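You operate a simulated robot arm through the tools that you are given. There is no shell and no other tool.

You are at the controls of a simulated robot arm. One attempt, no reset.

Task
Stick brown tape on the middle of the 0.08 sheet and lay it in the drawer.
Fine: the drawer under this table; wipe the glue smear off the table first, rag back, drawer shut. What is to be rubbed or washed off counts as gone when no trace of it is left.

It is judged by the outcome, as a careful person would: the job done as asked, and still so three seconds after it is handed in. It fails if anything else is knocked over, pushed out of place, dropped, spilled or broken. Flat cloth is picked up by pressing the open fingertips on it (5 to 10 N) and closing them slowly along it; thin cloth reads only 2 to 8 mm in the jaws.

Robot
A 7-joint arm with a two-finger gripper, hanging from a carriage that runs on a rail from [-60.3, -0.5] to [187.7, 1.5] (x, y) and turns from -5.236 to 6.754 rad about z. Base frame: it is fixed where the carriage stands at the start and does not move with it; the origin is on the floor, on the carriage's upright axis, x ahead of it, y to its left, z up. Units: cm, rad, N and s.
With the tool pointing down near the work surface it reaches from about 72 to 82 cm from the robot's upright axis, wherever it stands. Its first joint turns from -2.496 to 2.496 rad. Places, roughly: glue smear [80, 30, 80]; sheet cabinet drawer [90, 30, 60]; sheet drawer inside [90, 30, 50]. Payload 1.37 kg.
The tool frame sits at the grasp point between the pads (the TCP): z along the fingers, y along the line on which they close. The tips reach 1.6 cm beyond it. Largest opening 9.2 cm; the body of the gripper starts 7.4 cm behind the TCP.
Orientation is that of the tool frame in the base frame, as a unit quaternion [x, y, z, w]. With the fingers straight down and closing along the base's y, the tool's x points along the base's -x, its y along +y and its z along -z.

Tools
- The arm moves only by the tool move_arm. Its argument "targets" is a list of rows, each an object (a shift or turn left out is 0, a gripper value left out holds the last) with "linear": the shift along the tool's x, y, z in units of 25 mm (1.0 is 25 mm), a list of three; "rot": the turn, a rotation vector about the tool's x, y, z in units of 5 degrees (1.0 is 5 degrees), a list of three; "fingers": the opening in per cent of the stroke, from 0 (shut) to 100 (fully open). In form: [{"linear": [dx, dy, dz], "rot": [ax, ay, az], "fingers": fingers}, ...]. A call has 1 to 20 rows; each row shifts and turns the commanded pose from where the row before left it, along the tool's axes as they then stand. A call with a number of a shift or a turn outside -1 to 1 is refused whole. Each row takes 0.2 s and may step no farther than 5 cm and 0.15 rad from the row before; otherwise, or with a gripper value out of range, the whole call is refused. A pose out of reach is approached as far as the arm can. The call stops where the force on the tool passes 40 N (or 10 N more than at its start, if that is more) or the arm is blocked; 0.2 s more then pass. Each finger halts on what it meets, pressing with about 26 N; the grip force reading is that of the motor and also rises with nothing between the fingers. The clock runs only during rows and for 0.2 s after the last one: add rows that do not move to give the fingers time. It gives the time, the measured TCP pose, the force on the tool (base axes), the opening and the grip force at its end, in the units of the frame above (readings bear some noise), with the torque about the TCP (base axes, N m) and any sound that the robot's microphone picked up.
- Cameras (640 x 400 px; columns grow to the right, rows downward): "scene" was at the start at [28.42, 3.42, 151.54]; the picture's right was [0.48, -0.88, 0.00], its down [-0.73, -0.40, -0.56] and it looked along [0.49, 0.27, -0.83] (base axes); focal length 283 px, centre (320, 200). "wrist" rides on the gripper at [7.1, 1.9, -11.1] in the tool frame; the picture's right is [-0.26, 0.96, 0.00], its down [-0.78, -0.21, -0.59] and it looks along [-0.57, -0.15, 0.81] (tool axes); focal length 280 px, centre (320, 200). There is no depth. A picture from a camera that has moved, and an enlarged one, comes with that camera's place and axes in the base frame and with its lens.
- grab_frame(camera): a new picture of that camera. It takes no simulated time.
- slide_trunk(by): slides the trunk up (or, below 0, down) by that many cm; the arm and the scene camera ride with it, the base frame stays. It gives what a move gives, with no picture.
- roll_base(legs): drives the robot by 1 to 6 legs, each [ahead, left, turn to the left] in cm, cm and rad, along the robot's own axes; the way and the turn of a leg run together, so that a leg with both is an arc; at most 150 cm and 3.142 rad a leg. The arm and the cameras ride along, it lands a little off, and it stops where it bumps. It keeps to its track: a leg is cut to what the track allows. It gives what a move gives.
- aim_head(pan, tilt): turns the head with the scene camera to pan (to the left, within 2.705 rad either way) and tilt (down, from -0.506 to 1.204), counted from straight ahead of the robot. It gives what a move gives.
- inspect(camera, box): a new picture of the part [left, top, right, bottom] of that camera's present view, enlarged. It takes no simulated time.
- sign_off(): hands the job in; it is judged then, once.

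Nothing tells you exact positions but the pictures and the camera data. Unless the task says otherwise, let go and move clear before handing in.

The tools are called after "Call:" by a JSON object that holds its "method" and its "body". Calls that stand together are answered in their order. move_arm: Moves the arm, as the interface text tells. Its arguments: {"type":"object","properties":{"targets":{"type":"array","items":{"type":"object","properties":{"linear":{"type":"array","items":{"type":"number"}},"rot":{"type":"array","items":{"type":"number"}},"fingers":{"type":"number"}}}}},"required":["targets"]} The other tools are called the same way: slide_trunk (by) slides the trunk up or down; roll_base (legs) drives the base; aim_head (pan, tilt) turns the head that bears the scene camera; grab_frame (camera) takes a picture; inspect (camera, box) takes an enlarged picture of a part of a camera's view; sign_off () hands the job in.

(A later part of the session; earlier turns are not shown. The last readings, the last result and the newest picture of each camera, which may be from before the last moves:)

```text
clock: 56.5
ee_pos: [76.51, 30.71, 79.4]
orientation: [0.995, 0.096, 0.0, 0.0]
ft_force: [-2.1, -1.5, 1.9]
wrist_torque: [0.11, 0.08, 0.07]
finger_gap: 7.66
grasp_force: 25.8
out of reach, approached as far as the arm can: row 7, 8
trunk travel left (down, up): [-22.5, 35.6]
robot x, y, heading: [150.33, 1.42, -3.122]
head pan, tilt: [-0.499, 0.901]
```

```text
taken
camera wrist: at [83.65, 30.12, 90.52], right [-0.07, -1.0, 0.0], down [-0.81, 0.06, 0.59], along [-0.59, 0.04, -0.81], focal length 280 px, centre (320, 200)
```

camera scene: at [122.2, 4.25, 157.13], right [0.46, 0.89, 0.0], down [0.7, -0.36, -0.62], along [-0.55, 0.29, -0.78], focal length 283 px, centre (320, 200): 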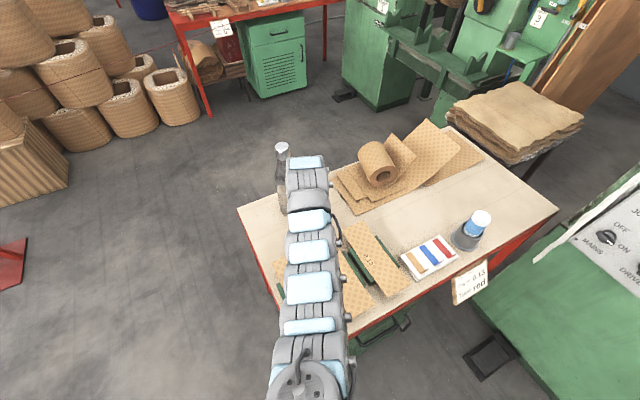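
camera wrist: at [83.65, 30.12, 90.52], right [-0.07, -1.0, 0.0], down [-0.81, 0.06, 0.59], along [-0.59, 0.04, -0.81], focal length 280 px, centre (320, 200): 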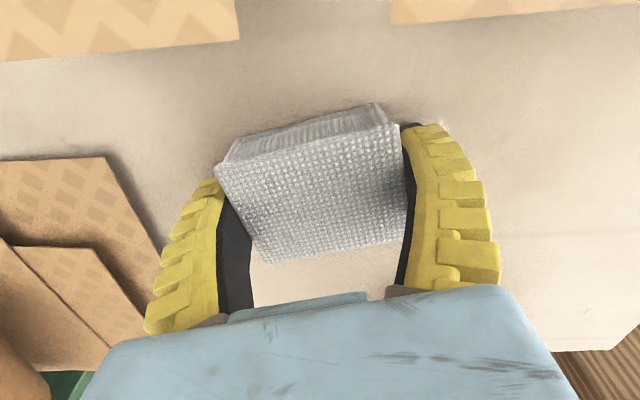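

The smear seems largely picked up, but I'm at the reach limit here. I'll stroke back along a slightly different line with a bit more pressure, then lift and look.

Call:
{"method": "move_arm", "body": {"targets": [{"linear": [0, 0, 0.012]}, {"linear": [-0.152, 0.425, 0]}, {"linear": [-0.152, 0.425, 0]}, {"linear": [-0.152, 0.425, 0]}, {"linear": [-0.152, 0.425, 0]}, {"linear": [-0.152, 0.425, 0]}, {"linear": [-0.152, 0.425, 0]}]}}

Call:
{"method": "grab_frame", "body": {"camera": "wrist"}}

```text
clock: 58.1
ee_pos: [75.41, 23.93, 79.46]
orientation: [0.995, 0.096, -0.001, 0.0]
ft_force: [0.3, 0.0, -0.4]
wrist_torque: [0.03, 0.02, 0.02]
finger_gap: 7.62
grasp_force: 25.8
trunk travel left (down, up): [-22.5, 35.6]
robot x, y, heading: [150.68, 1.55, -3.12]
head pan, tilt: [-0.499, 0.901]
```

```text
taken
camera wrist: at [82.74, 23.35, 90.55], right [-0.07, -1.0, 0.0], down [-0.81, 0.06, 0.59], along [-0.59, 0.04, -0.81], focal length 280 px, centre (320, 200)
```

wrist: 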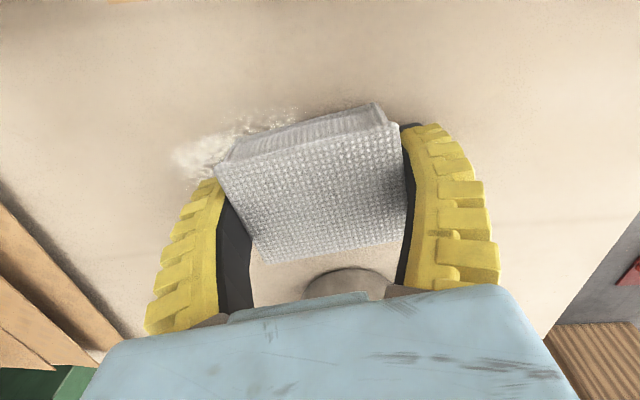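

The smear is fainter but not gone, and my pressure was lost. I'll lift, roll the base 3 cm closer for more reach (after shifting the arm back to stay off the flask), and look at the remaining smear.

Call:
{"method": "move_arm", "body": {"targets": [{"linear": [0, 0, -0.5]}, {"linear": [0, 0, -1]}, {"linear": [0, 0, -1]}, {"linear": [0.6, 0, -0.8]}, {"linear": [0.6, 0, 0]}, {"linear": [0, 0, 0]}]}}

Call:
{"method": "roll_base", "body": {"legs": [[3, 0, 0]]}}

Call:
{"method": "grab_frame", "body": {"camera": "wrist"}}

```text
clock: 59.5
ee_pos: [78.34, 24.65, 87.73]
orientation: [0.995, 0.097, 0.0, 0.0]
ft_force: [0.4, -0.2, 0.2]
wrist_torque: [0.01, 0.01, 0.03]
finger_gap: 7.64
grasp_force: 25.2
trunk travel left (down, up): [-22.5, 35.6]
robot x, y, heading: [150.74, 1.19, -3.125]
head pan, tilt: [-0.499, 0.901]
```

```text
clock: 60.3
ee_pos: [75.24, 24.7, 87.51]
orientation: [0.995, 0.097, 0.0, 0.0]
ft_force: [-0.4, -0.2, 0.6]
wrist_torque: [0.0, 0.0, -0.01]
finger_gap: 7.61
grasp_force: 26.5
trunk travel left (down, up): [-22.5, 35.6]
robot x, y, heading: [147.65, 0.9, -3.121]
head pan, tilt: [-0.499, 0.901]
```

```text
taken
camera wrist: at [82.55, 24.07, 98.71], right [-0.07, -1.0, 0.0], down [-0.81, 0.06, 0.59], along [-0.59, 0.04, -0.81], focal length 280 px, centre (320, 200)
```

wrist: 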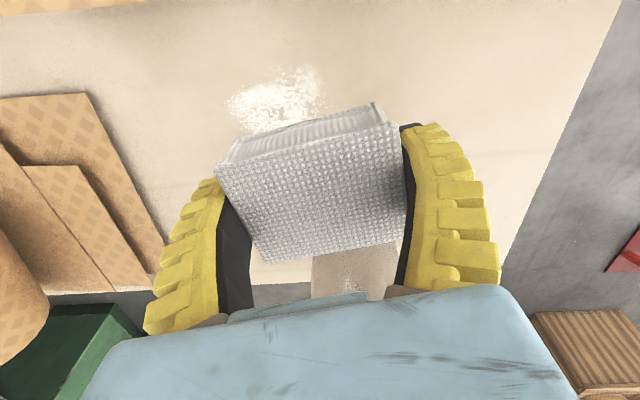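

The smear still has most of its mass, centred near (76.6, 27.7). I'll set the rag down right on it with firmer pressure and scrub in short strokes.

Call:
{"method": "move_arm", "body": {"targets": [{"linear": [0.626, -0.488, 0.5]}, {"linear": [0, 0, 1]}, {"linear": [0, 0, 1]}, {"linear": [0, 0, 0.7]}, {"linear": [0, 0, 0]}]}}

Call:
{"method": "move_arm", "body": {"targets": [{"linear": [0, 0, 0.08]}, {"linear": [0, 0, 0]}]}}

Call:
{"method": "move_arm", "body": {"targets": [{"linear": [0, 0, 0.02]}, {"linear": [0, 0, 0]}]}}

```text
clock: 61.5
ee_pos: [76.45, 25.95, 79.65]
orientation: [0.995, 0.096, 0.0, 0.001]
ft_force: [-0.1, -0.7, -0.6]
wrist_torque: [-0.01, 0.03, 0.01]
finger_gap: 7.6
grasp_force: 25.6
trunk travel left (down, up): [-22.5, 35.6]
robot x, y, heading: [147.78, 0.9, -3.118]
head pan, tilt: [-0.499, 0.901]
```

```text
clock: 62.1
ee_pos: [76.51, 25.97, 79.51]
orientation: [0.995, 0.097, 0.0, 0.0]
ft_force: [0.1, 0.2, -0.5]
wrist_torque: [0.01, 0.0, 0.02]
finger_gap: 7.64
grasp_force: 25.9
trunk travel left (down, up): [-22.5, 35.6]
robot x, y, heading: [147.29, 1.04, -3.121]
head pan, tilt: [-0.499, 0.901]
```

```text
clock: 62.7
ee_pos: [76.59, 26.14, 79.33]
orientation: [0.995, 0.096, 0.0, 0.0]
ft_force: [1.2, -1.4, 3.3]
wrist_torque: [0.0, -0.05, -0.03]
finger_gap: 7.62
grasp_force: 25.9
trunk travel left (down, up): [-22.5, 35.6]
robot x, y, heading: [147.71, 0.95, -3.12]
head pan, tilt: [-0.499, 0.901]
```

Light contact (3 N). I'll press to about 10–15 N and scrub across the smear.

Call:
{"method": "move_arm", "body": {"targets": [{"linear": [0, 0, 0.03]}, {"linear": [0, 0, 0]}]}}

Call:
{"method": "move_arm", "body": {"targets": [{"linear": [0.08, -0.39, 0]}, {"linear": [0.08, -0.39, 0]}, {"linear": [0.08, -0.39, 0]}, {"linear": [0.08, -0.39, 0]}]}}

Call:
{"method": "move_arm", "body": {"targets": [{"linear": [-0.08, 0.39, 0]}, {"linear": [-0.08, 0.39, 0]}, {"linear": [-0.08, 0.39, 0]}, {"linear": [-0.08, 0.39, 0]}]}}

```text
clock: 63.3
ee_pos: [76.42, 26.08, 79.28]
orientation: [0.995, 0.098, -0.001, 0.0]
ft_force: [13.2, -5.7, 27.3]
wrist_torque: [-0.07, -0.19, -0.01]
finger_gap: 7.63
grasp_force: 25.9
trunk travel left (down, up): [-22.5, 35.6]
robot x, y, heading: [147.68, 1.04, -3.116]
head pan, tilt: [-0.499, 0.901]
```

```text
clock: 63.6
ee_pos: [76.45, 26.16, 79.39]
orientation: [0.995, 0.097, 0.0, 0.001]
ft_force: [8.7, -6.8, 21.3]
wrist_torque: [0.29, -0.09, -0.27]
finger_gap: 7.64
grasp_force: 25.8
trunk travel left (down, up): [-22.5, 35.6]
robot x, y, heading: [147.7, 1.32, -3.126]
head pan, tilt: [-0.499, 0.901]
stopped in row 1: the force on the tool passed its limit at 48 N (the readings are from after the stop); the commanded pose is now the measured one
```

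```text
clock: 64.6
ee_pos: [76.56, 22.24, 79.39]
orientation: [0.995, 0.097, 0.0, 0.001]
ft_force: [-0.5, -0.3, 2.0]
wrist_torque: [0.07, 0.03, 0.03]
finger_gap: 7.6
grasp_force: 26.3
trunk travel left (down, up): [-22.5, 35.6]
robot x, y, heading: [147.62, 1.04, -3.124]
head pan, tilt: [-0.499, 0.901]
```

27 N was too much; now contact is at 2 N. I'll press to roughly 10 N and do a full stroke over the smear.

Call:
{"method": "move_arm", "body": {"targets": [{"linear": [0, 0, 0.014]}, {"linear": [0.08, -0.39, 0]}, {"linear": [0.08, -0.39, 0]}, {"linear": [0.08, -0.39, 0]}]}}

Call:
{"method": "move_arm", "body": {"targets": [{"linear": [0.08, -0.39, 0]}, {"linear": [0.08, -0.39, 0]}, {"linear": [0.08, -0.39, 0]}, {"linear": [0.08, -0.39, 0]}, {"linear": [0.08, -0.39, 0]}]}}

Call:
{"method": "grab_frame", "body": {"camera": "wrist"}}

```text
clock: 65.6
ee_pos: [76.44, 25.06, 79.37]
orientation: [0.995, 0.097, -0.001, 0.002]
ft_force: [0.0, -10.0, 16.2]
wrist_torque: [0.43, 0.1, 0.06]
finger_gap: 7.66
grasp_force: 25.9
trunk travel left (down, up): [-22.5, 35.6]
robot x, y, heading: [147.87, 1.19, -3.122]
head pan, tilt: [-0.499, 0.901]
```

```text
clock: 66.8
ee_pos: [76.21, 29.97, 79.27]
orientation: [0.995, 0.097, -0.001, 0.002]
ft_force: [0.8, -13.8, 22.7]
wrist_torque: [0.34, 0.08, -0.03]
finger_gap: 7.64
grasp_force: 26.0
trunk travel left (down, up): [-22.5, 35.6]
robot x, y, heading: [147.58, 1.13, -3.122]
head pan, tilt: [-0.499, 0.901]
```

```text
taken
camera wrist: at [83.55, 29.45, 90.48], right [-0.07, -1.0, 0.0], down [-0.8, 0.06, 0.59], along [-0.59, 0.04, -0.81], focal length 280 px, centre (320, 200)
```

wrist: 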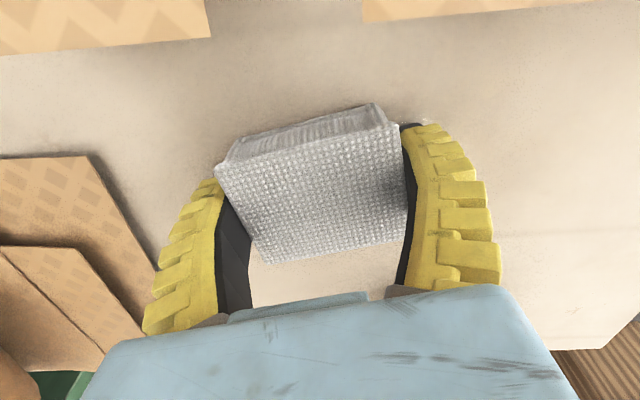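

Good steady pressure of about 16–22 N while sliding. I continue with back-and-forth strokes at slightly different x lines.

Call:
{"method": "move_arm", "body": {"targets": [{"linear": [-0.116, 0.414, -0.004]}, {"linear": [-0.116, 0.414, 0]}, {"linear": [-0.116, 0.414, 0]}, {"linear": [-0.116, 0.414, 0]}, {"linear": [-0.116, 0.414, 0]}, {"linear": [-0.116, 0.414, 0]}, {"linear": [-0.116, 0.414, 0]}]}}

Call:
{"method": "grab_frame", "body": {"camera": "wrist"}}

```text
clock: 68.4
ee_pos: [75.79, 22.87, 79.45]
orientation: [0.995, 0.097, -0.001, 0.0]
ft_force: [1.6, 5.5, 12.3]
wrist_torque: [-0.09, -0.06, 0.2]
finger_gap: 7.66
grasp_force: 26.0
trunk travel left (down, up): [-22.5, 35.6]
robot x, y, heading: [147.7, 0.99, -3.127]
head pan, tilt: [-0.499, 0.901]
```

```text
taken
camera wrist: at [83.02, 22.34, 90.5], right [-0.07, -1.0, 0.0], down [-0.81, 0.06, 0.59], along [-0.59, 0.04, -0.81], focal length 280 px, centre (320, 200)
```

wrist: 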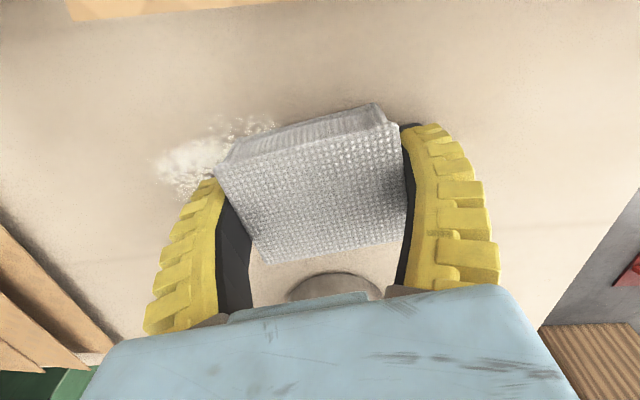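

The smear is fading with each pass. I'll run several strokes in one go.

Call:
{"method": "move_arm", "body": {"targets": [{"linear": [0.1735, -0.469, 0]}, {"linear": [0.1735, -0.469, 0]}, {"linear": [0.1735, -0.469, 0]}, {"linear": [0.1735, -0.469, 0]}, {"linear": [0.1735, -0.469, 0]}, {"linear": [0.1735, -0.469, 0]}, {"linear": [-0.1475, 0.4735, 0]}, {"linear": [-0.1475, 0.4735, 0]}, {"linear": [-0.1475, 0.4735, 0]}, {"linear": [-0.1475, 0.4735, 0]}, {"linear": [-0.1475, 0.4735, 0]}, {"linear": [-0.1475, 0.4735, 0]}, {"linear": [0.069, -0.489, 0]}, {"linear": [0.069, -0.489, 0]}, {"linear": [0.069, -0.489, 0]}, {"linear": [0.069, -0.489, 0]}, {"linear": [0.069, -0.489, 0]}, {"linear": [0.069, -0.489, 0]}]}}

Call:
{"method": "grab_frame", "body": {"camera": "wrist"}}

```text
clock: 69.2
ee_pos: [76.12, 26.09, 79.4]
orientation: [0.995, 0.097, -0.003, 0.0]
ft_force: [-2.1, -2.7, 10.5]
wrist_torque: [0.14, 0.05, -0.1]
finger_gap: 7.67
grasp_force: 25.7
trunk travel left (down, up): [-22.5, 35.6]
robot x, y, heading: [148.12, 1.19, -3.116]
head pan, tilt: [-0.499, 0.901]
stopped in row 4: the force on the tool passed its limit at 45 N (the readings are from after the stop); the commanded pose is now the measured one
```

```text
taken
camera wrist: at [83.45, 25.63, 90.47], right [-0.07, -1.0, 0.0], down [-0.8, 0.06, 0.59], along [-0.59, 0.04, -0.81], focal length 280 px, centre (320, 200)
```

wrist: 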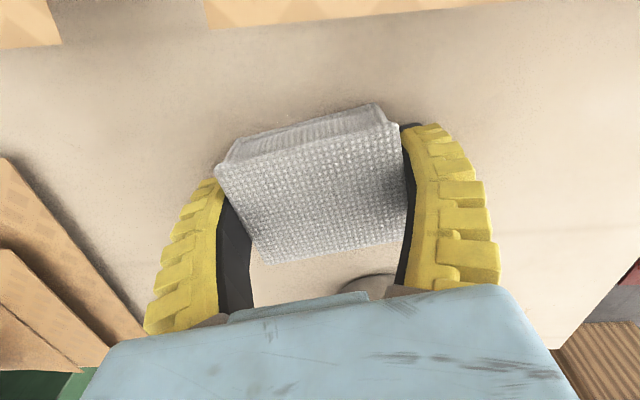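

A faster stroke spiked the force; I'll scrub slower with slightly lighter pressure.

Call:
{"method": "move_arm", "body": {"targets": [{"linear": [0.07, -0.33, -0.006]}, {"linear": [0.07, -0.33, 0]}, {"linear": [0.07, -0.33, 0]}, {"linear": [0.07, -0.33, 0]}, {"linear": [0.07, -0.33, 0]}, {"linear": [-0.05, 0.34, 0]}, {"linear": [-0.05, 0.34, 0]}, {"linear": [-0.05, 0.34, 0]}, {"linear": [-0.05, 0.34, 0]}, {"linear": [-0.05, 0.34, 0]}, {"linear": [-0.05, 0.34, 0]}, {"linear": [-0.05, 0.34, 0]}, {"linear": [-0.05, 0.34, 0]}, {"linear": [-0.05, 0.34, 0]}]}}

Call:
{"method": "grab_frame", "body": {"camera": "wrist"}}

```text
clock: 72.2
ee_pos: [76.72, 22.8, 79.37]
orientation: [0.995, 0.097, -0.002, 0.0]
ft_force: [0.7, 4.4, 10.5]
wrist_torque: [-0.02, -0.05, 0.12]
finger_gap: 7.62
grasp_force: 26.3
trunk travel left (down, up): [-22.5, 35.6]
robot x, y, heading: [147.86, 1.33, -3.127]
head pan, tilt: [-0.499, 0.901]
```

```text
taken
camera wrist: at [84.07, 22.26, 90.49], right [-0.07, -1.0, 0.0], down [-0.8, 0.06, 0.59], along [-0.59, 0.04, -0.81], focal length 280 px, centre (320, 200)
```

wrist: 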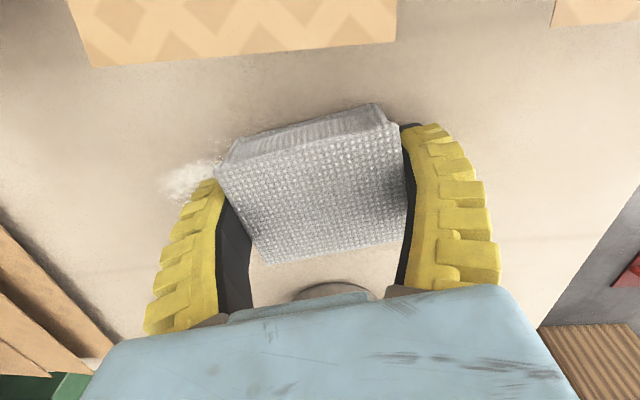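

Steady at about 10 N. Continuing the slow scrub over other lines.

Call:
{"method": "move_arm", "body": {"targets": [{"linear": [0.0186, -0.322, 0]}, {"linear": [0.0186, -0.322, 0]}, {"linear": [0.0186, -0.322, 0]}, {"linear": [0.0186, -0.322, 0]}, {"linear": [0.0186, -0.322, 0]}, {"linear": [0.0186, -0.322, 0]}, {"linear": [0.0186, -0.322, 0]}, {"linear": [0.0186, -0.322, 0]}, {"linear": [0.0186, -0.322, 0]}, {"linear": [0.0186, -0.322, 0]}, {"linear": [-0.062, 0.314, 0]}, {"linear": [-0.062, 0.314, 0]}, {"linear": [-0.062, 0.314, 0]}, {"linear": [-0.062, 0.314, 0]}, {"linear": [-0.062, 0.314, 0]}, {"linear": [-0.062, 0.314, 0]}, {"linear": [-0.062, 0.314, 0]}, {"linear": [-0.062, 0.314, 0]}, {"linear": [-0.062, 0.314, 0]}, {"linear": [-0.062, 0.314, 0]}]}}

Call:
{"method": "grab_frame", "body": {"camera": "wrist"}}

```text
clock: 76.4
ee_pos: [75.62, 22.89, 79.3]
orientation: [0.995, 0.098, -0.001, 0.0]
ft_force: [1.1, 5.3, 9.9]
wrist_torque: [0.04, -0.03, 0.13]
finger_gap: 7.62
grasp_force: 25.8
trunk travel left (down, up): [-22.5, 35.6]
robot x, y, heading: [147.79, 1.12, -3.12]
head pan, tilt: [-0.499, 0.901]
```

```text
taken
camera wrist: at [82.92, 22.35, 90.49], right [-0.07, -1.0, 0.0], down [-0.8, 0.06, 0.59], along [-0.59, 0.04, -0.81], focal length 280 px, centre (320, 200)
```

wrist: 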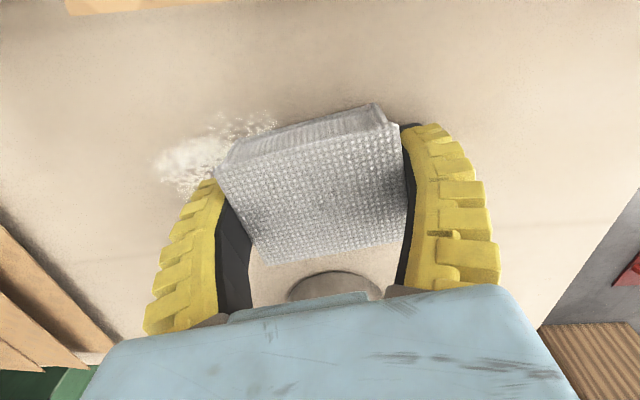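

I'll look closely at what remains before going on.

Call:
{"method": "inspect", "body": {"camera": "wrist", "box": [100, 90, 300, 215]}}

```text
3.20 times, centred on (200, 152) of wrist
camera zoom: at [82.92, 22.35, 90.49], right [-0.07, -1.0, 0.0], down [-0.8, 0.06, 0.59], along [-0.59, 0.04, -0.81], focal length 897 px, centre (704, 352)
```

zoom: 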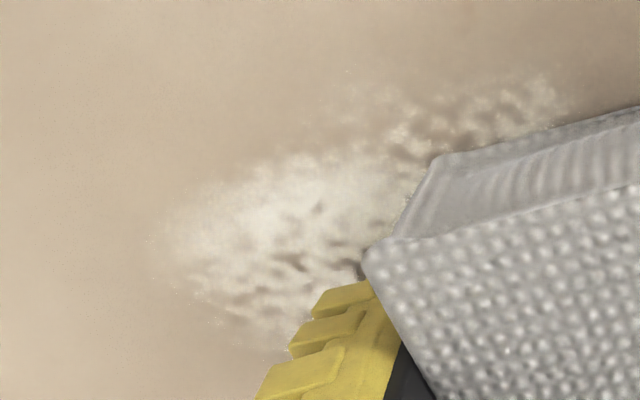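

The smear is fading evenly. More passes with slightly more pressure.

Call:
{"method": "move_arm", "body": {"targets": [{"linear": [0.101, -0.306, 0.004]}, {"linear": [0.101, -0.306, 0]}, {"linear": [0.101, -0.306, 0]}, {"linear": [0.101, -0.306, 0]}, {"linear": [0.101, -0.306, 0]}, {"linear": [0.101, -0.306, 0]}, {"linear": [0.101, -0.306, 0]}, {"linear": [0.101, -0.306, 0]}, {"linear": [0.101, -0.306, 0]}, {"linear": [0.101, -0.306, 0]}, {"linear": [-0.062, 0.314, 0]}, {"linear": [-0.062, 0.314, 0]}, {"linear": [-0.062, 0.314, 0]}, {"linear": [-0.062, 0.314, 0]}, {"linear": [-0.062, 0.314, 0]}, {"linear": [-0.062, 0.314, 0]}, {"linear": [-0.062, 0.314, 0]}, {"linear": [-0.062, 0.314, 0]}, {"linear": [-0.062, 0.314, 0]}, {"linear": [-0.062, 0.314, 0]}]}}

Call:
{"method": "move_arm", "body": {"targets": [{"linear": [0.0316, -0.318, 0]}, {"linear": [0.0316, -0.318, 0]}, {"linear": [0.0316, -0.318, 0]}, {"linear": [0.0316, -0.318, 0]}, {"linear": [0.0316, -0.318, 0]}, {"linear": [0.0316, -0.318, 0]}, {"linear": [0.0316, -0.318, 0]}, {"linear": [0.0316, -0.318, 0]}, {"linear": [0.0316, -0.318, 0]}, {"linear": [0.0316, -0.318, 0]}, {"linear": [-0.062, 0.314, 0]}, {"linear": [-0.062, 0.314, 0]}, {"linear": [-0.062, 0.314, 0]}, {"linear": [-0.062, 0.314, 0]}, {"linear": [-0.062, 0.314, 0]}, {"linear": [-0.062, 0.314, 0]}, {"linear": [-0.062, 0.314, 0]}, {"linear": [-0.062, 0.314, 0]}, {"linear": [-0.062, 0.314, 0]}, {"linear": [-0.062, 0.314, 0]}]}}

Call:
{"method": "grab_frame", "body": {"camera": "wrist"}}

```text
clock: 80.6
ee_pos: [76.61, 22.94, 79.41]
orientation: [0.995, 0.098, -0.001, -0.001]
ft_force: [1.6, 6.3, 11.8]
wrist_torque: [0.04, -0.04, 0.1]
finger_gap: 7.65
grasp_force: 25.5
trunk travel left (down, up): [-22.5, 35.6]
robot x, y, heading: [147.55, 0.97, -3.122]
head pan, tilt: [-0.499, 0.901]
```

```text
clock: 82.7
ee_pos: [75.69, 29.46, 79.33]
orientation: [0.995, 0.099, -0.002, 0.001]
ft_force: [0.9, -8.6, 18.6]
wrist_torque: [0.62, 0.11, 0.15]
finger_gap: 7.65
grasp_force: 26.1
trunk travel left (down, up): [-22.5, 35.6]
robot x, y, heading: [147.78, 0.93, -3.119]
head pan, tilt: [-0.499, 0.901]
stopped in row 10: the force on the tool passed its limit at 44 N (the readings are from after the stop); the commanded pose is now the measured one
```

```text
taken
camera wrist: at [83.0, 29.04, 90.47], right [-0.07, -1.0, 0.0], down [-0.8, 0.06, 0.59], along [-0.59, 0.04, -0.81], focal length 280 px, centre (320, 200)
```

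wrist: 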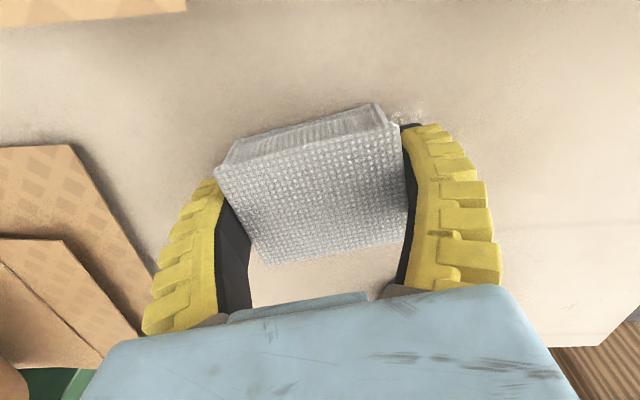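

A force spike near y≈30; I'll ease up a hair and keep strokes shorter.

Call:
{"method": "move_arm", "body": {"targets": [{"linear": [-0.02, 0.322, -0.008]}, {"linear": [-0.02, 0.322, 0]}, {"linear": [-0.02, 0.322, 0]}, {"linear": [-0.02, 0.322, 0]}, {"linear": [-0.02, 0.322, 0]}, {"linear": [-0.02, 0.322, 0]}, {"linear": [-0.02, 0.322, 0]}, {"linear": [-0.02, 0.322, 0]}, {"linear": [0.05, -0.318, 0]}, {"linear": [0.05, -0.318, 0]}, {"linear": [0.05, -0.318, 0]}, {"linear": [0.05, -0.318, 0]}, {"linear": [0.05, -0.318, 0]}, {"linear": [0.05, -0.318, 0]}, {"linear": [0.05, -0.318, 0]}, {"linear": [0.05, -0.318, 0]}]}}

Call:
{"method": "move_arm", "body": {"targets": [{"linear": [-0.1, 0.306, 0]}, {"linear": [-0.1, 0.306, 0]}, {"linear": [-0.1, 0.306, 0]}, {"linear": [-0.1, 0.306, 0]}, {"linear": [-0.1, 0.306, 0]}, {"linear": [-0.1, 0.306, 0]}, {"linear": [-0.1, 0.306, 0]}, {"linear": [-0.1, 0.306, 0]}, {"linear": [0.1, -0.31, 0]}, {"linear": [0.1, -0.31, 0]}, {"linear": [0.1, -0.31, 0]}, {"linear": [0.1, -0.31, 0]}, {"linear": [0.1, -0.31, 0]}, {"linear": [0.1, -0.31, 0]}, {"linear": [0.1, -0.31, 0]}, {"linear": [0.1, -0.31, 0]}]}}

Call:
{"method": "grab_frame", "body": {"camera": "wrist"}}

```text
clock: 86.1
ee_pos: [76.31, 29.65, 79.45]
orientation: [0.995, 0.098, -0.003, 0.001]
ft_force: [-0.7, -11.5, 20.3]
wrist_torque: [0.55, 0.1, 0.08]
finger_gap: 7.66
grasp_force: 26.7
trunk travel left (down, up): [-22.5, 35.6]
robot x, y, heading: [147.92, 1.14, -3.125]
head pan, tilt: [-0.499, 0.901]
```

```text
clock: 89.5
ee_pos: [76.15, 29.91, 79.34]
orientation: [0.995, 0.099, -0.002, 0.001]
ft_force: [-4.1, -11.7, 20.7]
wrist_torque: [0.73, 0.2, 0.24]
finger_gap: 7.7
grasp_force: 26.4
trunk travel left (down, up): [-22.5, 35.6]
robot x, y, heading: [147.76, 1.2, -3.12]
head pan, tilt: [-0.499, 0.901]
```

```text
taken
camera wrist: at [83.41, 29.3, 90.45], right [-0.07, -1.0, 0.0], down [-0.8, 0.06, 0.59], along [-0.59, 0.04, -0.81], focal length 280 px, centre (320, 200)
```

wrist: 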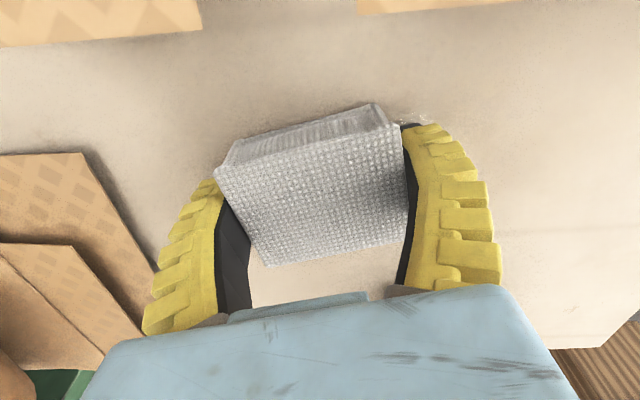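

I'll lift and check how much smear is left.

Call:
{"method": "move_arm", "body": {"targets": [{"linear": [0, 0, -0.5]}, {"linear": [0, 0, -1]}, {"linear": [-0.2, 0.5, -1]}, {"linear": [-0.2, 0.5, -0.8]}, {"linear": [-0.2, 0.5, 0]}, {"linear": [-0.2, 0.5, 0]}]}}

Call:
{"method": "inspect", "body": {"camera": "wrist", "box": [160, 30, 400, 180]}}

```text
clock: 90.9
ee_pos: [75.49, 24.55, 87.55]
orientation: [0.995, 0.099, -0.001, 0.001]
ft_force: [0.9, -0.8, 0.6]
wrist_torque: [-0.03, 0.0, 0.02]
finger_gap: 7.63
grasp_force: 25.8
trunk travel left (down, up): [-22.5, 35.6]
robot x, y, heading: [148.26, 1.0, -3.117]
head pan, tilt: [-0.499, 0.901]
```

```text
2.67 times, centred on (280, 105) of wrist
camera zoom: at [82.76, 24.17, 98.59], right [-0.07, -1.0, 0.0], down [-0.8, 0.06, 0.59], along [-0.59, 0.04, -0.81], focal length 748 px, centre (427, 453)
```

zoom: 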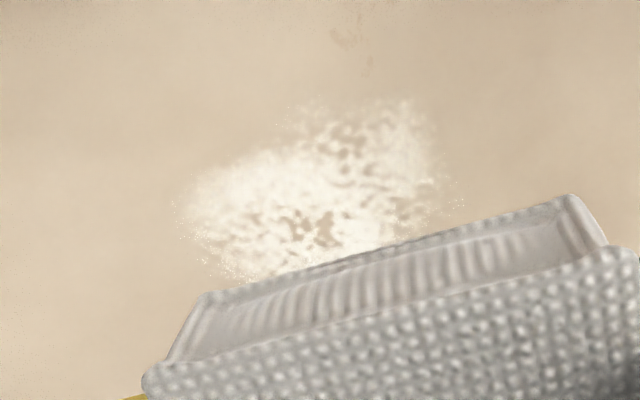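

About half its strength is gone, the rest is centred at (76.3, 28). I'll set the rag directly on it and rub in short strokes so that the whole patch stays under the rag.

Call:
{"method": "move_arm", "body": {"targets": [{"linear": [0.464, -0.7, 0.5]}, {"linear": [0, 0, 1]}, {"linear": [0, 0, 1]}, {"linear": [0, 0, 0.72]}, {"linear": [0, 0, 0.02]}, {"linear": [0, 0, 0]}]}}

Call:
{"method": "move_arm", "body": {"targets": [{"linear": [0, 0, 0.025]}, {"linear": [0, 0, 0]}]}}

Call:
{"method": "move_arm", "body": {"targets": [{"linear": [0, 0, 0.015]}, {"linear": [0, 0, 0]}]}}

```text
clock: 92.3
ee_pos: [76.33, 26.64, 79.42]
orientation: [0.995, 0.097, -0.001, 0.001]
ft_force: [-0.9, 0.2, -0.1]
wrist_torque: [-0.01, 0.0, 0.0]
finger_gap: 7.65
grasp_force: 25.9
trunk travel left (down, up): [-22.5, 35.6]
robot x, y, heading: [148.04, 1.11, -3.118]
head pan, tilt: [-0.499, 0.901]
```

```text
clock: 92.9
ee_pos: [76.33, 26.75, 79.26]
orientation: [0.995, 0.097, -0.001, 0.001]
ft_force: [0.8, 1.2, 0.9]
wrist_torque: [0.06, 0.0, 0.0]
finger_gap: 7.64
grasp_force: 26.5
trunk travel left (down, up): [-22.5, 35.6]
robot x, y, heading: [147.8, 1.02, -3.122]
head pan, tilt: [-0.499, 0.901]
```

```text
clock: 93.5
ee_pos: [76.29, 26.61, 79.35]
orientation: [0.995, 0.097, 0.0, 0.0]
ft_force: [0.3, 0.5, 2.4]
wrist_torque: [0.19, -0.02, -0.05]
finger_gap: 7.64
grasp_force: 25.8
trunk travel left (down, up): [-22.5, 35.6]
robot x, y, heading: [147.96, 0.95, -3.12]
head pan, tilt: [-0.499, 0.901]
```

Call:
{"method": "move_arm", "body": {"targets": [{"linear": [0, 0, 0.015]}, {"linear": [0, 0, 0]}]}}

Call:
{"method": "move_arm", "body": {"targets": [{"linear": [0.06, -0.294, 0]}, {"linear": [0.06, -0.294, 0]}, {"linear": [0.06, -0.294, 0]}, {"linear": [0.06, -0.294, 0]}, {"linear": [-0.09, 0.288, 0]}, {"linear": [-0.09, 0.288, 0]}, {"linear": [-0.09, 0.288, 0]}, {"linear": [-0.09, 0.288, 0]}]}}

```text
clock: 94.1
ee_pos: [76.27, 26.62, 79.4]
orientation: [0.995, 0.098, -0.001, 0.001]
ft_force: [6.3, -0.8, 16.2]
wrist_torque: [0.49, -0.01, -0.23]
finger_gap: 7.67
grasp_force: 25.7
trunk travel left (down, up): [-22.5, 35.6]
robot x, y, heading: [147.78, 1.07, -3.12]
head pan, tilt: [-0.499, 0.901]
```

```text
clock: 95.9
ee_pos: [76.06, 26.91, 79.39]
orientation: [0.995, 0.097, 0.0, 0.0]
ft_force: [2.5, 7.4, 13.2]
wrist_torque: [0.62, 0.06, -0.15]
finger_gap: 7.64
grasp_force: 25.7
trunk travel left (down, up): [-22.5, 35.6]
robot x, y, heading: [147.71, 1.31, -3.118]
head pan, tilt: [-0.499, 0.901]
```

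The torque shows the rag bears mainly on its +y edge. I'll level it by a tiny tilt and re-check.

Call:
{"method": "move_arm", "body": {"targets": [{"rot": [0.1, 0, 0]}, {"linear": [0, 0, 0]}]}}

Call:
{"method": "move_arm", "body": {"targets": [{"rot": [0.1, 0, 0]}, {"linear": [0, 0, 0]}]}}

```text
clock: 96.5
ee_pos: [76.08, 26.78, 79.3]
orientation: [0.995, 0.098, -0.001, -0.004]
ft_force: [3.9, 7.6, 14.4]
wrist_torque: [-0.51, -0.16, 0.25]
finger_gap: 7.63
grasp_force: 25.7
trunk travel left (down, up): [-22.5, 35.6]
robot x, y, heading: [147.84, 1.04, -3.119]
head pan, tilt: [-0.499, 0.901]
```

```text
clock: 97.1
ee_pos: [76.06, 26.93, 79.37]
orientation: [0.995, 0.098, -0.002, -0.009]
ft_force: [6.5, 6.0, 20.2]
wrist_torque: [-0.81, -0.25, 0.39]
finger_gap: 7.66
grasp_force: 26.3
trunk travel left (down, up): [-22.5, 35.6]
robot x, y, heading: [147.74, 1.15, -3.115]
head pan, tilt: [-0.499, 0.901]
```

Level lies between; I'll back off the tilt partway.

Call:
{"method": "move_arm", "body": {"targets": [{"rot": [-0.14, 0, 0]}, {"linear": [0, 0, 0]}]}}

Call:
{"method": "move_arm", "body": {"targets": [{"linear": [0.07, -0.294, 0]}, {"linear": [0.07, -0.294, 0]}, {"linear": [0.07, -0.294, 0]}, {"linear": [0.07, -0.294, 0]}]}}

Call:
{"method": "move_arm", "body": {"targets": [{"linear": [-0.06, 0.294, 0]}, {"linear": [-0.06, 0.294, 0]}, {"linear": [-0.06, 0.294, 0]}, {"linear": [-0.06, 0.294, 0]}]}}

```text
clock: 97.7
ee_pos: [75.94, 26.78, 79.3]
orientation: [0.995, 0.097, -0.001, -0.002]
ft_force: [1.5, 6.0, 9.4]
wrist_torque: [-0.4, -0.13, 0.16]
finger_gap: 7.67
grasp_force: 26.8
trunk travel left (down, up): [-22.5, 35.6]
robot x, y, heading: [147.98, 1.42, -3.121]
head pan, tilt: [-0.499, 0.901]
```

```text
clock: 98.7
ee_pos: [75.77, 29.26, 79.22]
orientation: [0.995, 0.098, -0.003, -0.001]
ft_force: [-3.2, -10.5, 17.8]
wrist_torque: [0.02, 0.0, 0.05]
finger_gap: 7.66
grasp_force: 26.0
trunk travel left (down, up): [-22.5, 35.6]
robot x, y, heading: [147.9, 0.87, -3.121]
head pan, tilt: [-0.499, 0.901]
```

```text
clock: 99.7
ee_pos: [76.04, 26.8, 79.35]
orientation: [0.995, 0.098, -0.002, -0.003]
ft_force: [0.5, 6.9, 10.6]
wrist_torque: [-0.41, -0.11, 0.09]
finger_gap: 7.66
grasp_force: 26.5
trunk travel left (down, up): [-22.5, 35.6]
robot x, y, heading: [147.84, 0.83, -3.123]
head pan, tilt: [-0.499, 0.901]
```

Good enough — contact is more even now. I'll rub with many strokes.

Call:
{"method": "move_arm", "body": {"targets": [{"linear": [0.07, -0.294, 0.004]}, {"linear": [0.07, -0.294, 0]}, {"linear": [0.07, -0.294, 0]}, {"linear": [0.07, -0.294, 0]}, {"linear": [-0.05, 0.294, 0]}, {"linear": [-0.05, 0.294, 0]}, {"linear": [-0.05, 0.294, 0]}, {"linear": [-0.05, 0.294, 0]}, {"linear": [0.06, -0.294, 0]}, {"linear": [0.06, -0.294, 0]}, {"linear": [0.06, -0.294, 0]}, {"linear": [0.06, -0.294, 0]}, {"linear": [-0.07, 0.294, 0]}, {"linear": [-0.07, 0.294, 0]}, {"linear": [-0.07, 0.294, 0]}, {"linear": [-0.07, 0.294, 0]}, {"linear": [0.06, -0.294, 0]}, {"linear": [0.06, -0.294, 0]}, {"linear": [0.06, -0.294, 0]}, {"linear": [0.06, -0.294, 0]}]}}

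Call:
{"method": "move_arm", "body": {"targets": [{"linear": [-0.07, 0.294, 0]}, {"linear": [-0.07, 0.294, 0]}, {"linear": [-0.07, 0.294, 0]}, {"linear": [-0.07, 0.294, 0]}, {"linear": [-0.07, 0.294, 0]}, {"linear": [0.05, -0.294, 0]}, {"linear": [0.05, -0.294, 0]}, {"linear": [0.05, -0.294, 0]}, {"linear": [0.05, -0.294, 0]}, {"linear": [0.05, -0.294, 0]}, {"linear": [-0.04, 0.294, 0]}, {"linear": [-0.04, 0.294, 0]}, {"linear": [-0.04, 0.294, 0]}, {"linear": [-0.04, 0.294, 0]}, {"linear": [-0.04, 0.294, 0]}]}}

Call:
{"method": "grab_frame", "body": {"camera": "wrist"}}

```text
clock: 101.9
ee_pos: [76.27, 27.62, 79.35]
orientation: [0.995, 0.101, -0.002, -0.001]
ft_force: [0.9, -1.5, 9.0]
wrist_torque: [0.24, 0.01, 0.05]
finger_gap: 7.66
grasp_force: 25.9
trunk travel left (down, up): [-22.5, 35.6]
robot x, y, heading: [147.75, 0.76, -3.119]
head pan, tilt: [-0.499, 0.901]
stopped in row 11: the force on the tool passed its limit at 44 N (the readings are from after the stop); the commanded pose is now the measured one
```

```text
clock: 103.5
ee_pos: [75.83, 24.61, 79.31]
orientation: [0.995, 0.104, -0.002, -0.001]
ft_force: [0.6, -5.9, 14.8]
wrist_torque: [0.33, 0.07, 0.04]
finger_gap: 7.69
grasp_force: 26.6
trunk travel left (down, up): [-22.5, 35.6]
robot x, y, heading: [147.8, 1.13, -3.121]
head pan, tilt: [-0.499, 0.901]
stopped in row 8: the force on the tool passed its limit at 50 N (the readings are from after the stop); the commanded pose is now the measured one
```

```text
taken
camera wrist: at [83.15, 24.23, 90.46], right [-0.06, -1.0, 0.0], down [-0.8, 0.05, 0.59], along [-0.59, 0.03, -0.81], focal length 280 px, centre (320, 200)
```

wrist: 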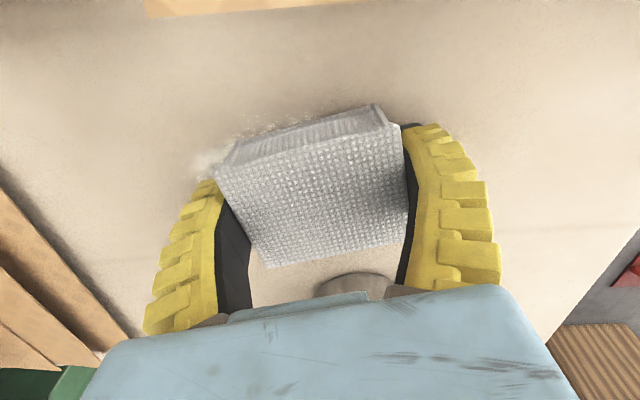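

Strokes toward +y tend to dig in; strokes toward −y run smoothly. I'll wipe only toward −y, lifting slightly on the way back.

Call:
{"method": "move_arm", "body": {"targets": [{"linear": [0.221, -0.852, -0.06]}, {"linear": [0.221, -0.852, 0]}, {"linear": [0.221, -0.852, 0.056]}, {"linear": [-0.091, 0.43, 0]}, {"linear": [-0.091, 0.43, 0]}, {"linear": [-0.091, 0.43, 0]}, {"linear": [-0.091, 0.43, 0]}, {"linear": [-0.091, 0.43, 0]}, {"linear": [-0.091, 0.43, 0]}]}}

Call:
{"method": "grab_frame", "body": {"camera": "wrist"}}

```text
clock: 105.5
ee_pos: [76.32, 25.06, 79.34]
orientation: [0.995, 0.102, 0.0, -0.001]
ft_force: [1.1, 6.0, 14.9]
wrist_torque: [0.12, -0.03, 0.09]
finger_gap: 7.68
grasp_force: 25.7
trunk travel left (down, up): [-22.5, 35.6]
robot x, y, heading: [147.74, 0.89, -3.119]
head pan, tilt: [-0.499, 0.901]
```

```text
taken
camera wrist: at [83.59, 24.58, 90.47], right [-0.06, -1.0, 0.0], down [-0.8, 0.05, 0.59], along [-0.59, 0.04, -0.81], focal length 280 px, centre (320, 200)
```

wrist: 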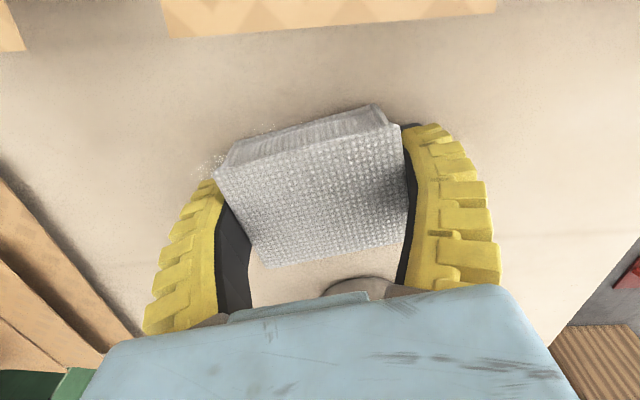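

Even contact at 15 N. Repeating that cycle.

Call:
{"method": "move_arm", "body": {"targets": [{"linear": [0.14, -0.857, -0.06]}, {"linear": [0.14, -0.857, 0]}, {"linear": [0.14, -0.857, 0.06]}, {"linear": [-0.091, 0.43, 0]}, {"linear": [-0.091, 0.43, 0]}, {"linear": [-0.091, 0.43, 0]}, {"linear": [-0.091, 0.43, 0]}, {"linear": [-0.091, 0.43, 0]}, {"linear": [-0.091, 0.43, 0]}, {"linear": [0.221, -0.852, -0.06]}, {"linear": [0.221, -0.852, 0]}, {"linear": [0.221, -0.852, 0.06]}, {"linear": [-0.091, 0.43, 0]}, {"linear": [-0.091, 0.43, 0]}, {"linear": [-0.091, 0.43, 0]}, {"linear": [-0.091, 0.43, 0]}, {"linear": [-0.091, 0.43, 0]}, {"linear": [-0.091, 0.43, 0]}]}}

Call:
{"method": "move_arm", "body": {"targets": [{"linear": [0.14, -0.857, -0.06]}, {"linear": [0.14, -0.857, 0]}, {"linear": [0.14, -0.857, 0.06]}, {"linear": [-0.091, 0.43, 0]}, {"linear": [-0.091, 0.43, 0]}, {"linear": [-0.091, 0.43, 0]}, {"linear": [-0.091, 0.43, 0]}, {"linear": [-0.091, 0.43, 0]}, {"linear": [-0.091, 0.43, 0]}, {"linear": [0.221, -0.852, -0.06]}, {"linear": [0.221, -0.852, 0]}, {"linear": [0.221, -0.852, 0.06]}, {"linear": [-0.091, 0.43, 0]}, {"linear": [-0.091, 0.43, 0]}, {"linear": [-0.091, 0.43, 0]}, {"linear": [-0.091, 0.43, 0]}, {"linear": [-0.091, 0.43, 0]}, {"linear": [-0.091, 0.43, 0]}]}}

Call:
{"method": "grab_frame", "body": {"camera": "wrist"}}

```text
clock: 109.3
ee_pos: [76.17, 24.62, 79.3]
orientation: [0.995, 0.102, -0.001, 0.001]
ft_force: [0.4, 3.9, 9.5]
wrist_torque: [0.49, 0.09, -0.07]
finger_gap: 7.65
grasp_force: 26.2
trunk travel left (down, up): [-22.5, 35.6]
robot x, y, heading: [147.6, 1.24, -3.119]
head pan, tilt: [-0.499, 0.901]
```

```text
clock: 113.1
ee_pos: [76.14, 24.66, 79.35]
orientation: [0.995, 0.102, -0.001, -0.001]
ft_force: [2.8, 7.7, 12.6]
wrist_torque: [0.67, 0.09, -0.15]
finger_gap: 7.65
grasp_force: 25.7
trunk travel left (down, up): [-22.5, 35.6]
robot x, y, heading: [147.9, 1.06, -3.115]
head pan, tilt: [-0.499, 0.901]
```

```text
taken
camera wrist: at [83.45, 24.26, 90.48], right [-0.06, -1.0, 0.0], down [-0.8, 0.05, 0.59], along [-0.59, 0.04, -0.81], focal length 280 px, centre (320, 200)
```

wrist: 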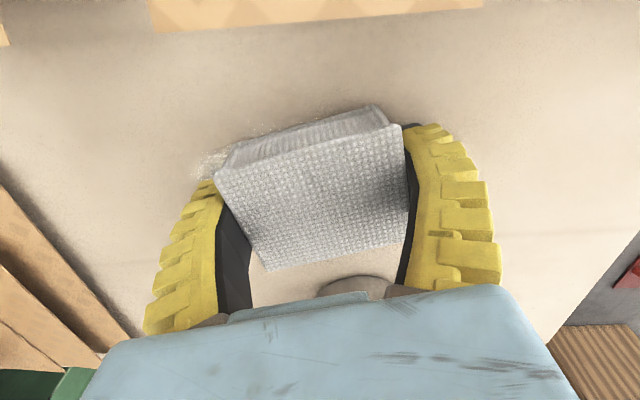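

I'll lift again to check progress.

Call:
{"method": "move_arm", "body": {"targets": [{"linear": [0, 0, -0.5]}, {"linear": [0, 0, -1]}, {"linear": [-0.1, 0, -1]}, {"linear": [-0.2, 0, -0.8]}, {"linear": [0, 0, 0]}]}}

Call:
{"method": "inspect", "body": {"camera": "wrist", "box": [160, 30, 400, 180]}}

```text
clock: 114.3
ee_pos: [75.65, 24.23, 87.52]
orientation: [0.995, 0.101, -0.001, 0.0]
ft_force: [-1.3, -0.8, 0.3]
wrist_torque: [0.02, 0.0, 0.02]
finger_gap: 7.66
grasp_force: 25.6
trunk travel left (down, up): [-22.5, 35.6]
robot x, y, heading: [147.37, 1.32, -3.116]
head pan, tilt: [-0.499, 0.901]
```

```text
2.67 times, centred on (280, 105) of wrist
camera zoom: at [82.89, 23.8, 98.61], right [-0.06, -1.0, 0.0], down [-0.81, 0.05, 0.59], along [-0.59, 0.03, -0.81], focal length 748 px, centre (427, 453)
```

zoom: 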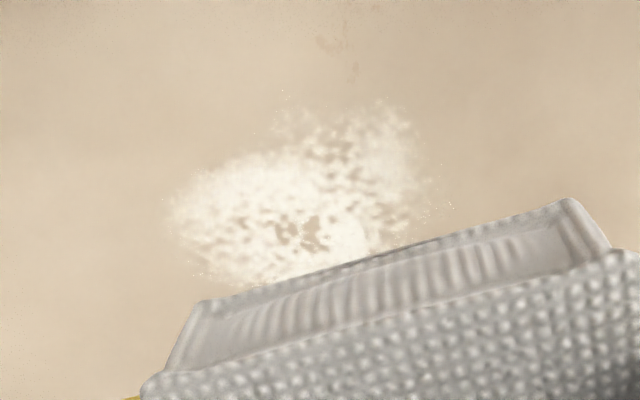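

It's thinning but still present. I'll set the rag centrally on it and try short rubbing strokes along x, which should cover the whole patch each time.

Call:
{"method": "move_arm", "body": {"targets": [{"linear": [0.28, -0.72, 0.5]}, {"linear": [0.28, -0.72, 0.7]}, {"linear": [0, 0, 1]}, {"linear": [0, 0, 1]}, {"linear": [0, 0, 0.06]}, {"linear": [0, 0, 0]}]}}

Call:
{"method": "move_arm", "body": {"targets": [{"linear": [0, 0, 0.02]}, {"linear": [0, 0, 0]}]}}

Call:
{"method": "move_arm", "body": {"targets": [{"linear": [0, 0, 0.012]}, {"linear": [0, 0, 0]}]}}

```text
clock: 115.7
ee_pos: [76.25, 28.18, 79.43]
orientation: [0.995, 0.102, -0.002, 0.0]
ft_force: [-0.2, -0.3, -0.1]
wrist_torque: [0.04, 0.01, 0.0]
finger_gap: 7.71
grasp_force: 25.8
trunk travel left (down, up): [-22.5, 35.6]
robot x, y, heading: [148.07, 1.5, -3.115]
head pan, tilt: [-0.499, 0.901]
```

```text
clock: 116.3
ee_pos: [76.09, 28.22, 79.36]
orientation: [0.995, 0.102, -0.002, 0.0]
ft_force: [4.3, -3.1, 11.5]
wrist_torque: [0.47, 0.02, -0.24]
finger_gap: 7.65
grasp_force: 26.4
trunk travel left (down, up): [-22.5, 35.6]
robot x, y, heading: [148.11, 0.89, -3.114]
head pan, tilt: [-0.499, 0.901]
```

```text
clock: 116.9
ee_pos: [76.16, 28.13, 79.33]
orientation: [0.995, 0.102, -0.001, 0.0]
ft_force: [7.5, -2.8, 17.0]
wrist_torque: [0.65, 0.03, -0.25]
finger_gap: 7.7
grasp_force: 26.0
trunk travel left (down, up): [-22.5, 35.6]
robot x, y, heading: [147.74, 1.09, -3.118]
head pan, tilt: [-0.499, 0.901]
```

The torque suggests a fingertip, rather than the rag, is carrying much of the force. I'll set the rag down here, regrip it about 8 mm higher, and then press with only the rag touching.

Call:
{"method": "move_arm", "body": {"targets": [{"linear": [0, 0, -0.03]}, {"fingers": 90}, {"fingers": 98}, {"linear": [0, 0, 0]}, {"linear": [0, 0, -0.15]}, {"linear": [0, 0, -0.17]}, {"linear": [0, 0, 0]}]}}

Call:
{"method": "grab_frame", "body": {"camera": "wrist"}}

```text
clock: 118.5
ee_pos: [76.18, 28.14, 80.16]
orientation: [0.995, 0.102, -0.001, 0.0]
ft_force: [0.8, 0.2, 0.6]
wrist_torque: [0.03, -0.02, 0.02]
finger_gap: 9.04
grasp_force: 0.3
trunk travel left (down, up): [-22.5, 35.6]
robot x, y, heading: [147.49, 1.33, -3.117]
head pan, tilt: [-0.499, 0.901]
```

```text
taken
camera wrist: at [83.52, 27.67, 91.28], right [-0.06, -1.0, 0.0], down [-0.81, 0.05, 0.59], along [-0.59, 0.03, -0.81], focal length 280 px, centre (320, 200)
```

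wrist: 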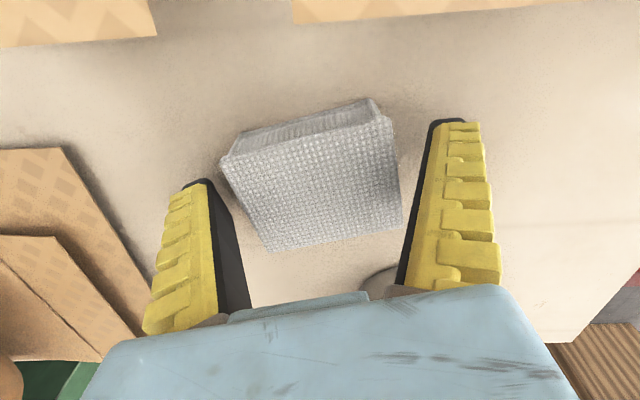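

Now I close again at this height and check that the rag is held.

Call:
{"method": "move_arm", "body": {"targets": [{"fingers": 88}, {"fingers": 80}, {"fingers": 72}, {"fingers": 64}, {"fingers": 64}, {"fingers": 64}]}}

Call:
{"method": "move_arm", "body": {"targets": [{"linear": [0, 0, 0.02]}, {"linear": [0, 0, 0]}]}}

Call:
{"method": "move_arm", "body": {"targets": [{"linear": [0, 0, 0.02]}, {"linear": [0, 0, 0]}]}}

```text
clock: 119.9
ee_pos: [76.23, 28.1, 80.14]
orientation: [0.995, 0.102, -0.001, 0.0]
ft_force: [0.3, 0.4, 0.5]
wrist_torque: [-0.01, 0.0, -0.02]
finger_gap: 7.46
grasp_force: 25.4
trunk travel left (down, up): [-22.5, 35.6]
robot x, y, heading: [147.65, 1.25, -3.115]
head pan, tilt: [-0.499, 0.901]
```

```text
clock: 120.5
ee_pos: [76.23, 28.14, 80.02]
orientation: [0.995, 0.101, -0.002, 0.0]
ft_force: [0.3, -0.4, 0.3]
wrist_torque: [0.02, 0.01, -0.01]
finger_gap: 7.47
grasp_force: 26.0
trunk travel left (down, up): [-22.5, 35.6]
robot x, y, heading: [147.54, 0.86, -3.12]
head pan, tilt: [-0.499, 0.901]
```

```text
clock: 121.1
ee_pos: [76.27, 28.06, 80.03]
orientation: [0.995, 0.101, -0.001, 0.0]
ft_force: [0.5, 0.1, 0.8]
wrist_torque: [-0.01, -0.03, 0.02]
finger_gap: 7.47
grasp_force: 26.1
trunk travel left (down, up): [-22.5, 35.6]
robot x, y, heading: [147.6, 1.01, -3.118]
head pan, tilt: [-0.499, 0.901]
```

Call:
{"method": "move_arm", "body": {"targets": [{"linear": [0, 0, 0.04]}, {"linear": [0, 0, 0]}]}}

Call:
{"method": "move_arm", "body": {"targets": [{"linear": [0, 0, 0.04]}, {"linear": [0, 0, 0]}]}}

Call:
{"method": "move_arm", "body": {"targets": [{"linear": [0, 0, 0.04]}, {"linear": [0, 0, 0]}]}}

```text
clock: 121.7
ee_pos: [76.13, 28.16, 80.09]
orientation: [0.995, 0.101, -0.002, 0.0]
ft_force: [6.2, -3.1, 14.2]
wrist_torque: [-0.04, -0.13, 0.0]
finger_gap: 7.49
grasp_force: 26.0
trunk travel left (down, up): [-22.5, 35.6]
robot x, y, heading: [148.05, 1.15, -3.116]
head pan, tilt: [-0.499, 0.901]
```

```text
clock: 122.3
ee_pos: [76.06, 28.17, 80.0]
orientation: [0.995, 0.101, -0.001, 0.0]
ft_force: [7.8, -3.3, 24.1]
wrist_torque: [-0.12, -0.04, 0.03]
finger_gap: 7.54
grasp_force: 26.0
trunk travel left (down, up): [-22.5, 35.6]
robot x, y, heading: [148.05, 0.88, -3.118]
head pan, tilt: [-0.499, 0.901]
```

```text
clock: 122.9
ee_pos: [76.06, 28.27, 79.93]
orientation: [0.995, 0.102, -0.002, 0.0]
ft_force: [4.9, -3.0, 22.5]
wrist_torque: [-0.12, -0.04, 0.01]
finger_gap: 7.54
grasp_force: 25.6
trunk travel left (down, up): [-22.5, 35.6]
robot x, y, heading: [147.9, 1.31, -3.119]
head pan, tilt: [-0.499, 0.901]
```

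Now the rag alone takes about 22 N with a balanced torque. I'll ease to ~15 N and rub back and forth.

Call:
{"method": "move_arm", "body": {"targets": [{"linear": [0, 0, -0.015]}, {"linear": [-0.06, 0.294, 0]}, {"linear": [-0.06, 0.294, 0]}, {"linear": [-0.06, 0.294, 0]}, {"linear": [-0.06, 0.294, 0]}]}}

Call:
{"method": "move_arm", "body": {"targets": [{"linear": [0.06, -0.294, 0]}, {"linear": [0.06, -0.294, 0]}, {"linear": [0.06, -0.294, 0]}, {"linear": [0.06, -0.294, 0]}, {"linear": [0.06, -0.294, 0]}, {"linear": [0.06, -0.294, 0]}, {"linear": [0.06, -0.294, 0]}]}}

Call:
{"method": "grab_frame", "body": {"camera": "wrist"}}

```text
clock: 124.1
ee_pos: [76.04, 25.34, 79.99]
orientation: [0.995, 0.103, -0.001, -0.001]
ft_force: [-0.5, 4.8, 10.5]
wrist_torque: [-0.06, 0.13, 0.0]
finger_gap: 7.5
grasp_force: 26.0
trunk travel left (down, up): [-22.5, 35.6]
robot x, y, heading: [147.57, 1.09, -3.118]
head pan, tilt: [-0.499, 0.901]
```

```text
clock: 125.7
ee_pos: [76.09, 29.94, 79.7]
orientation: [0.995, 0.104, -0.001, 0.002]
ft_force: [3.4, -12.7, 22.4]
wrist_torque: [-0.31, 0.0, 0.05]
finger_gap: 7.56
grasp_force: 25.8
trunk travel left (down, up): [-22.5, 35.6]
robot x, y, heading: [148.13, 1.36, -3.12]
head pan, tilt: [-0.499, 0.901]
```

```text
taken
camera wrist: at [83.36, 29.53, 90.95], right [-0.06, -1.0, 0.0], down [-0.81, 0.05, 0.59], along [-0.59, 0.03, -0.81], focal length 280 px, centre (320, 200)
```

wrist: 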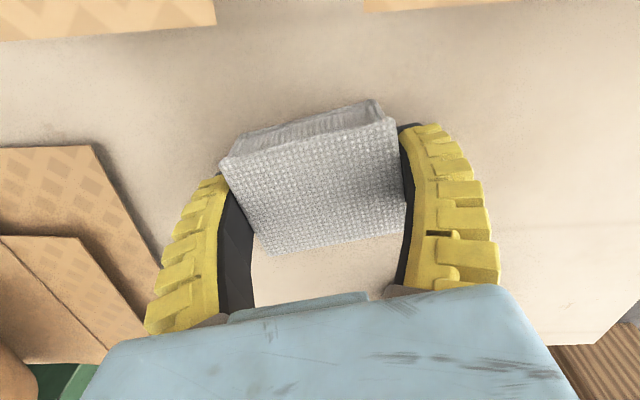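

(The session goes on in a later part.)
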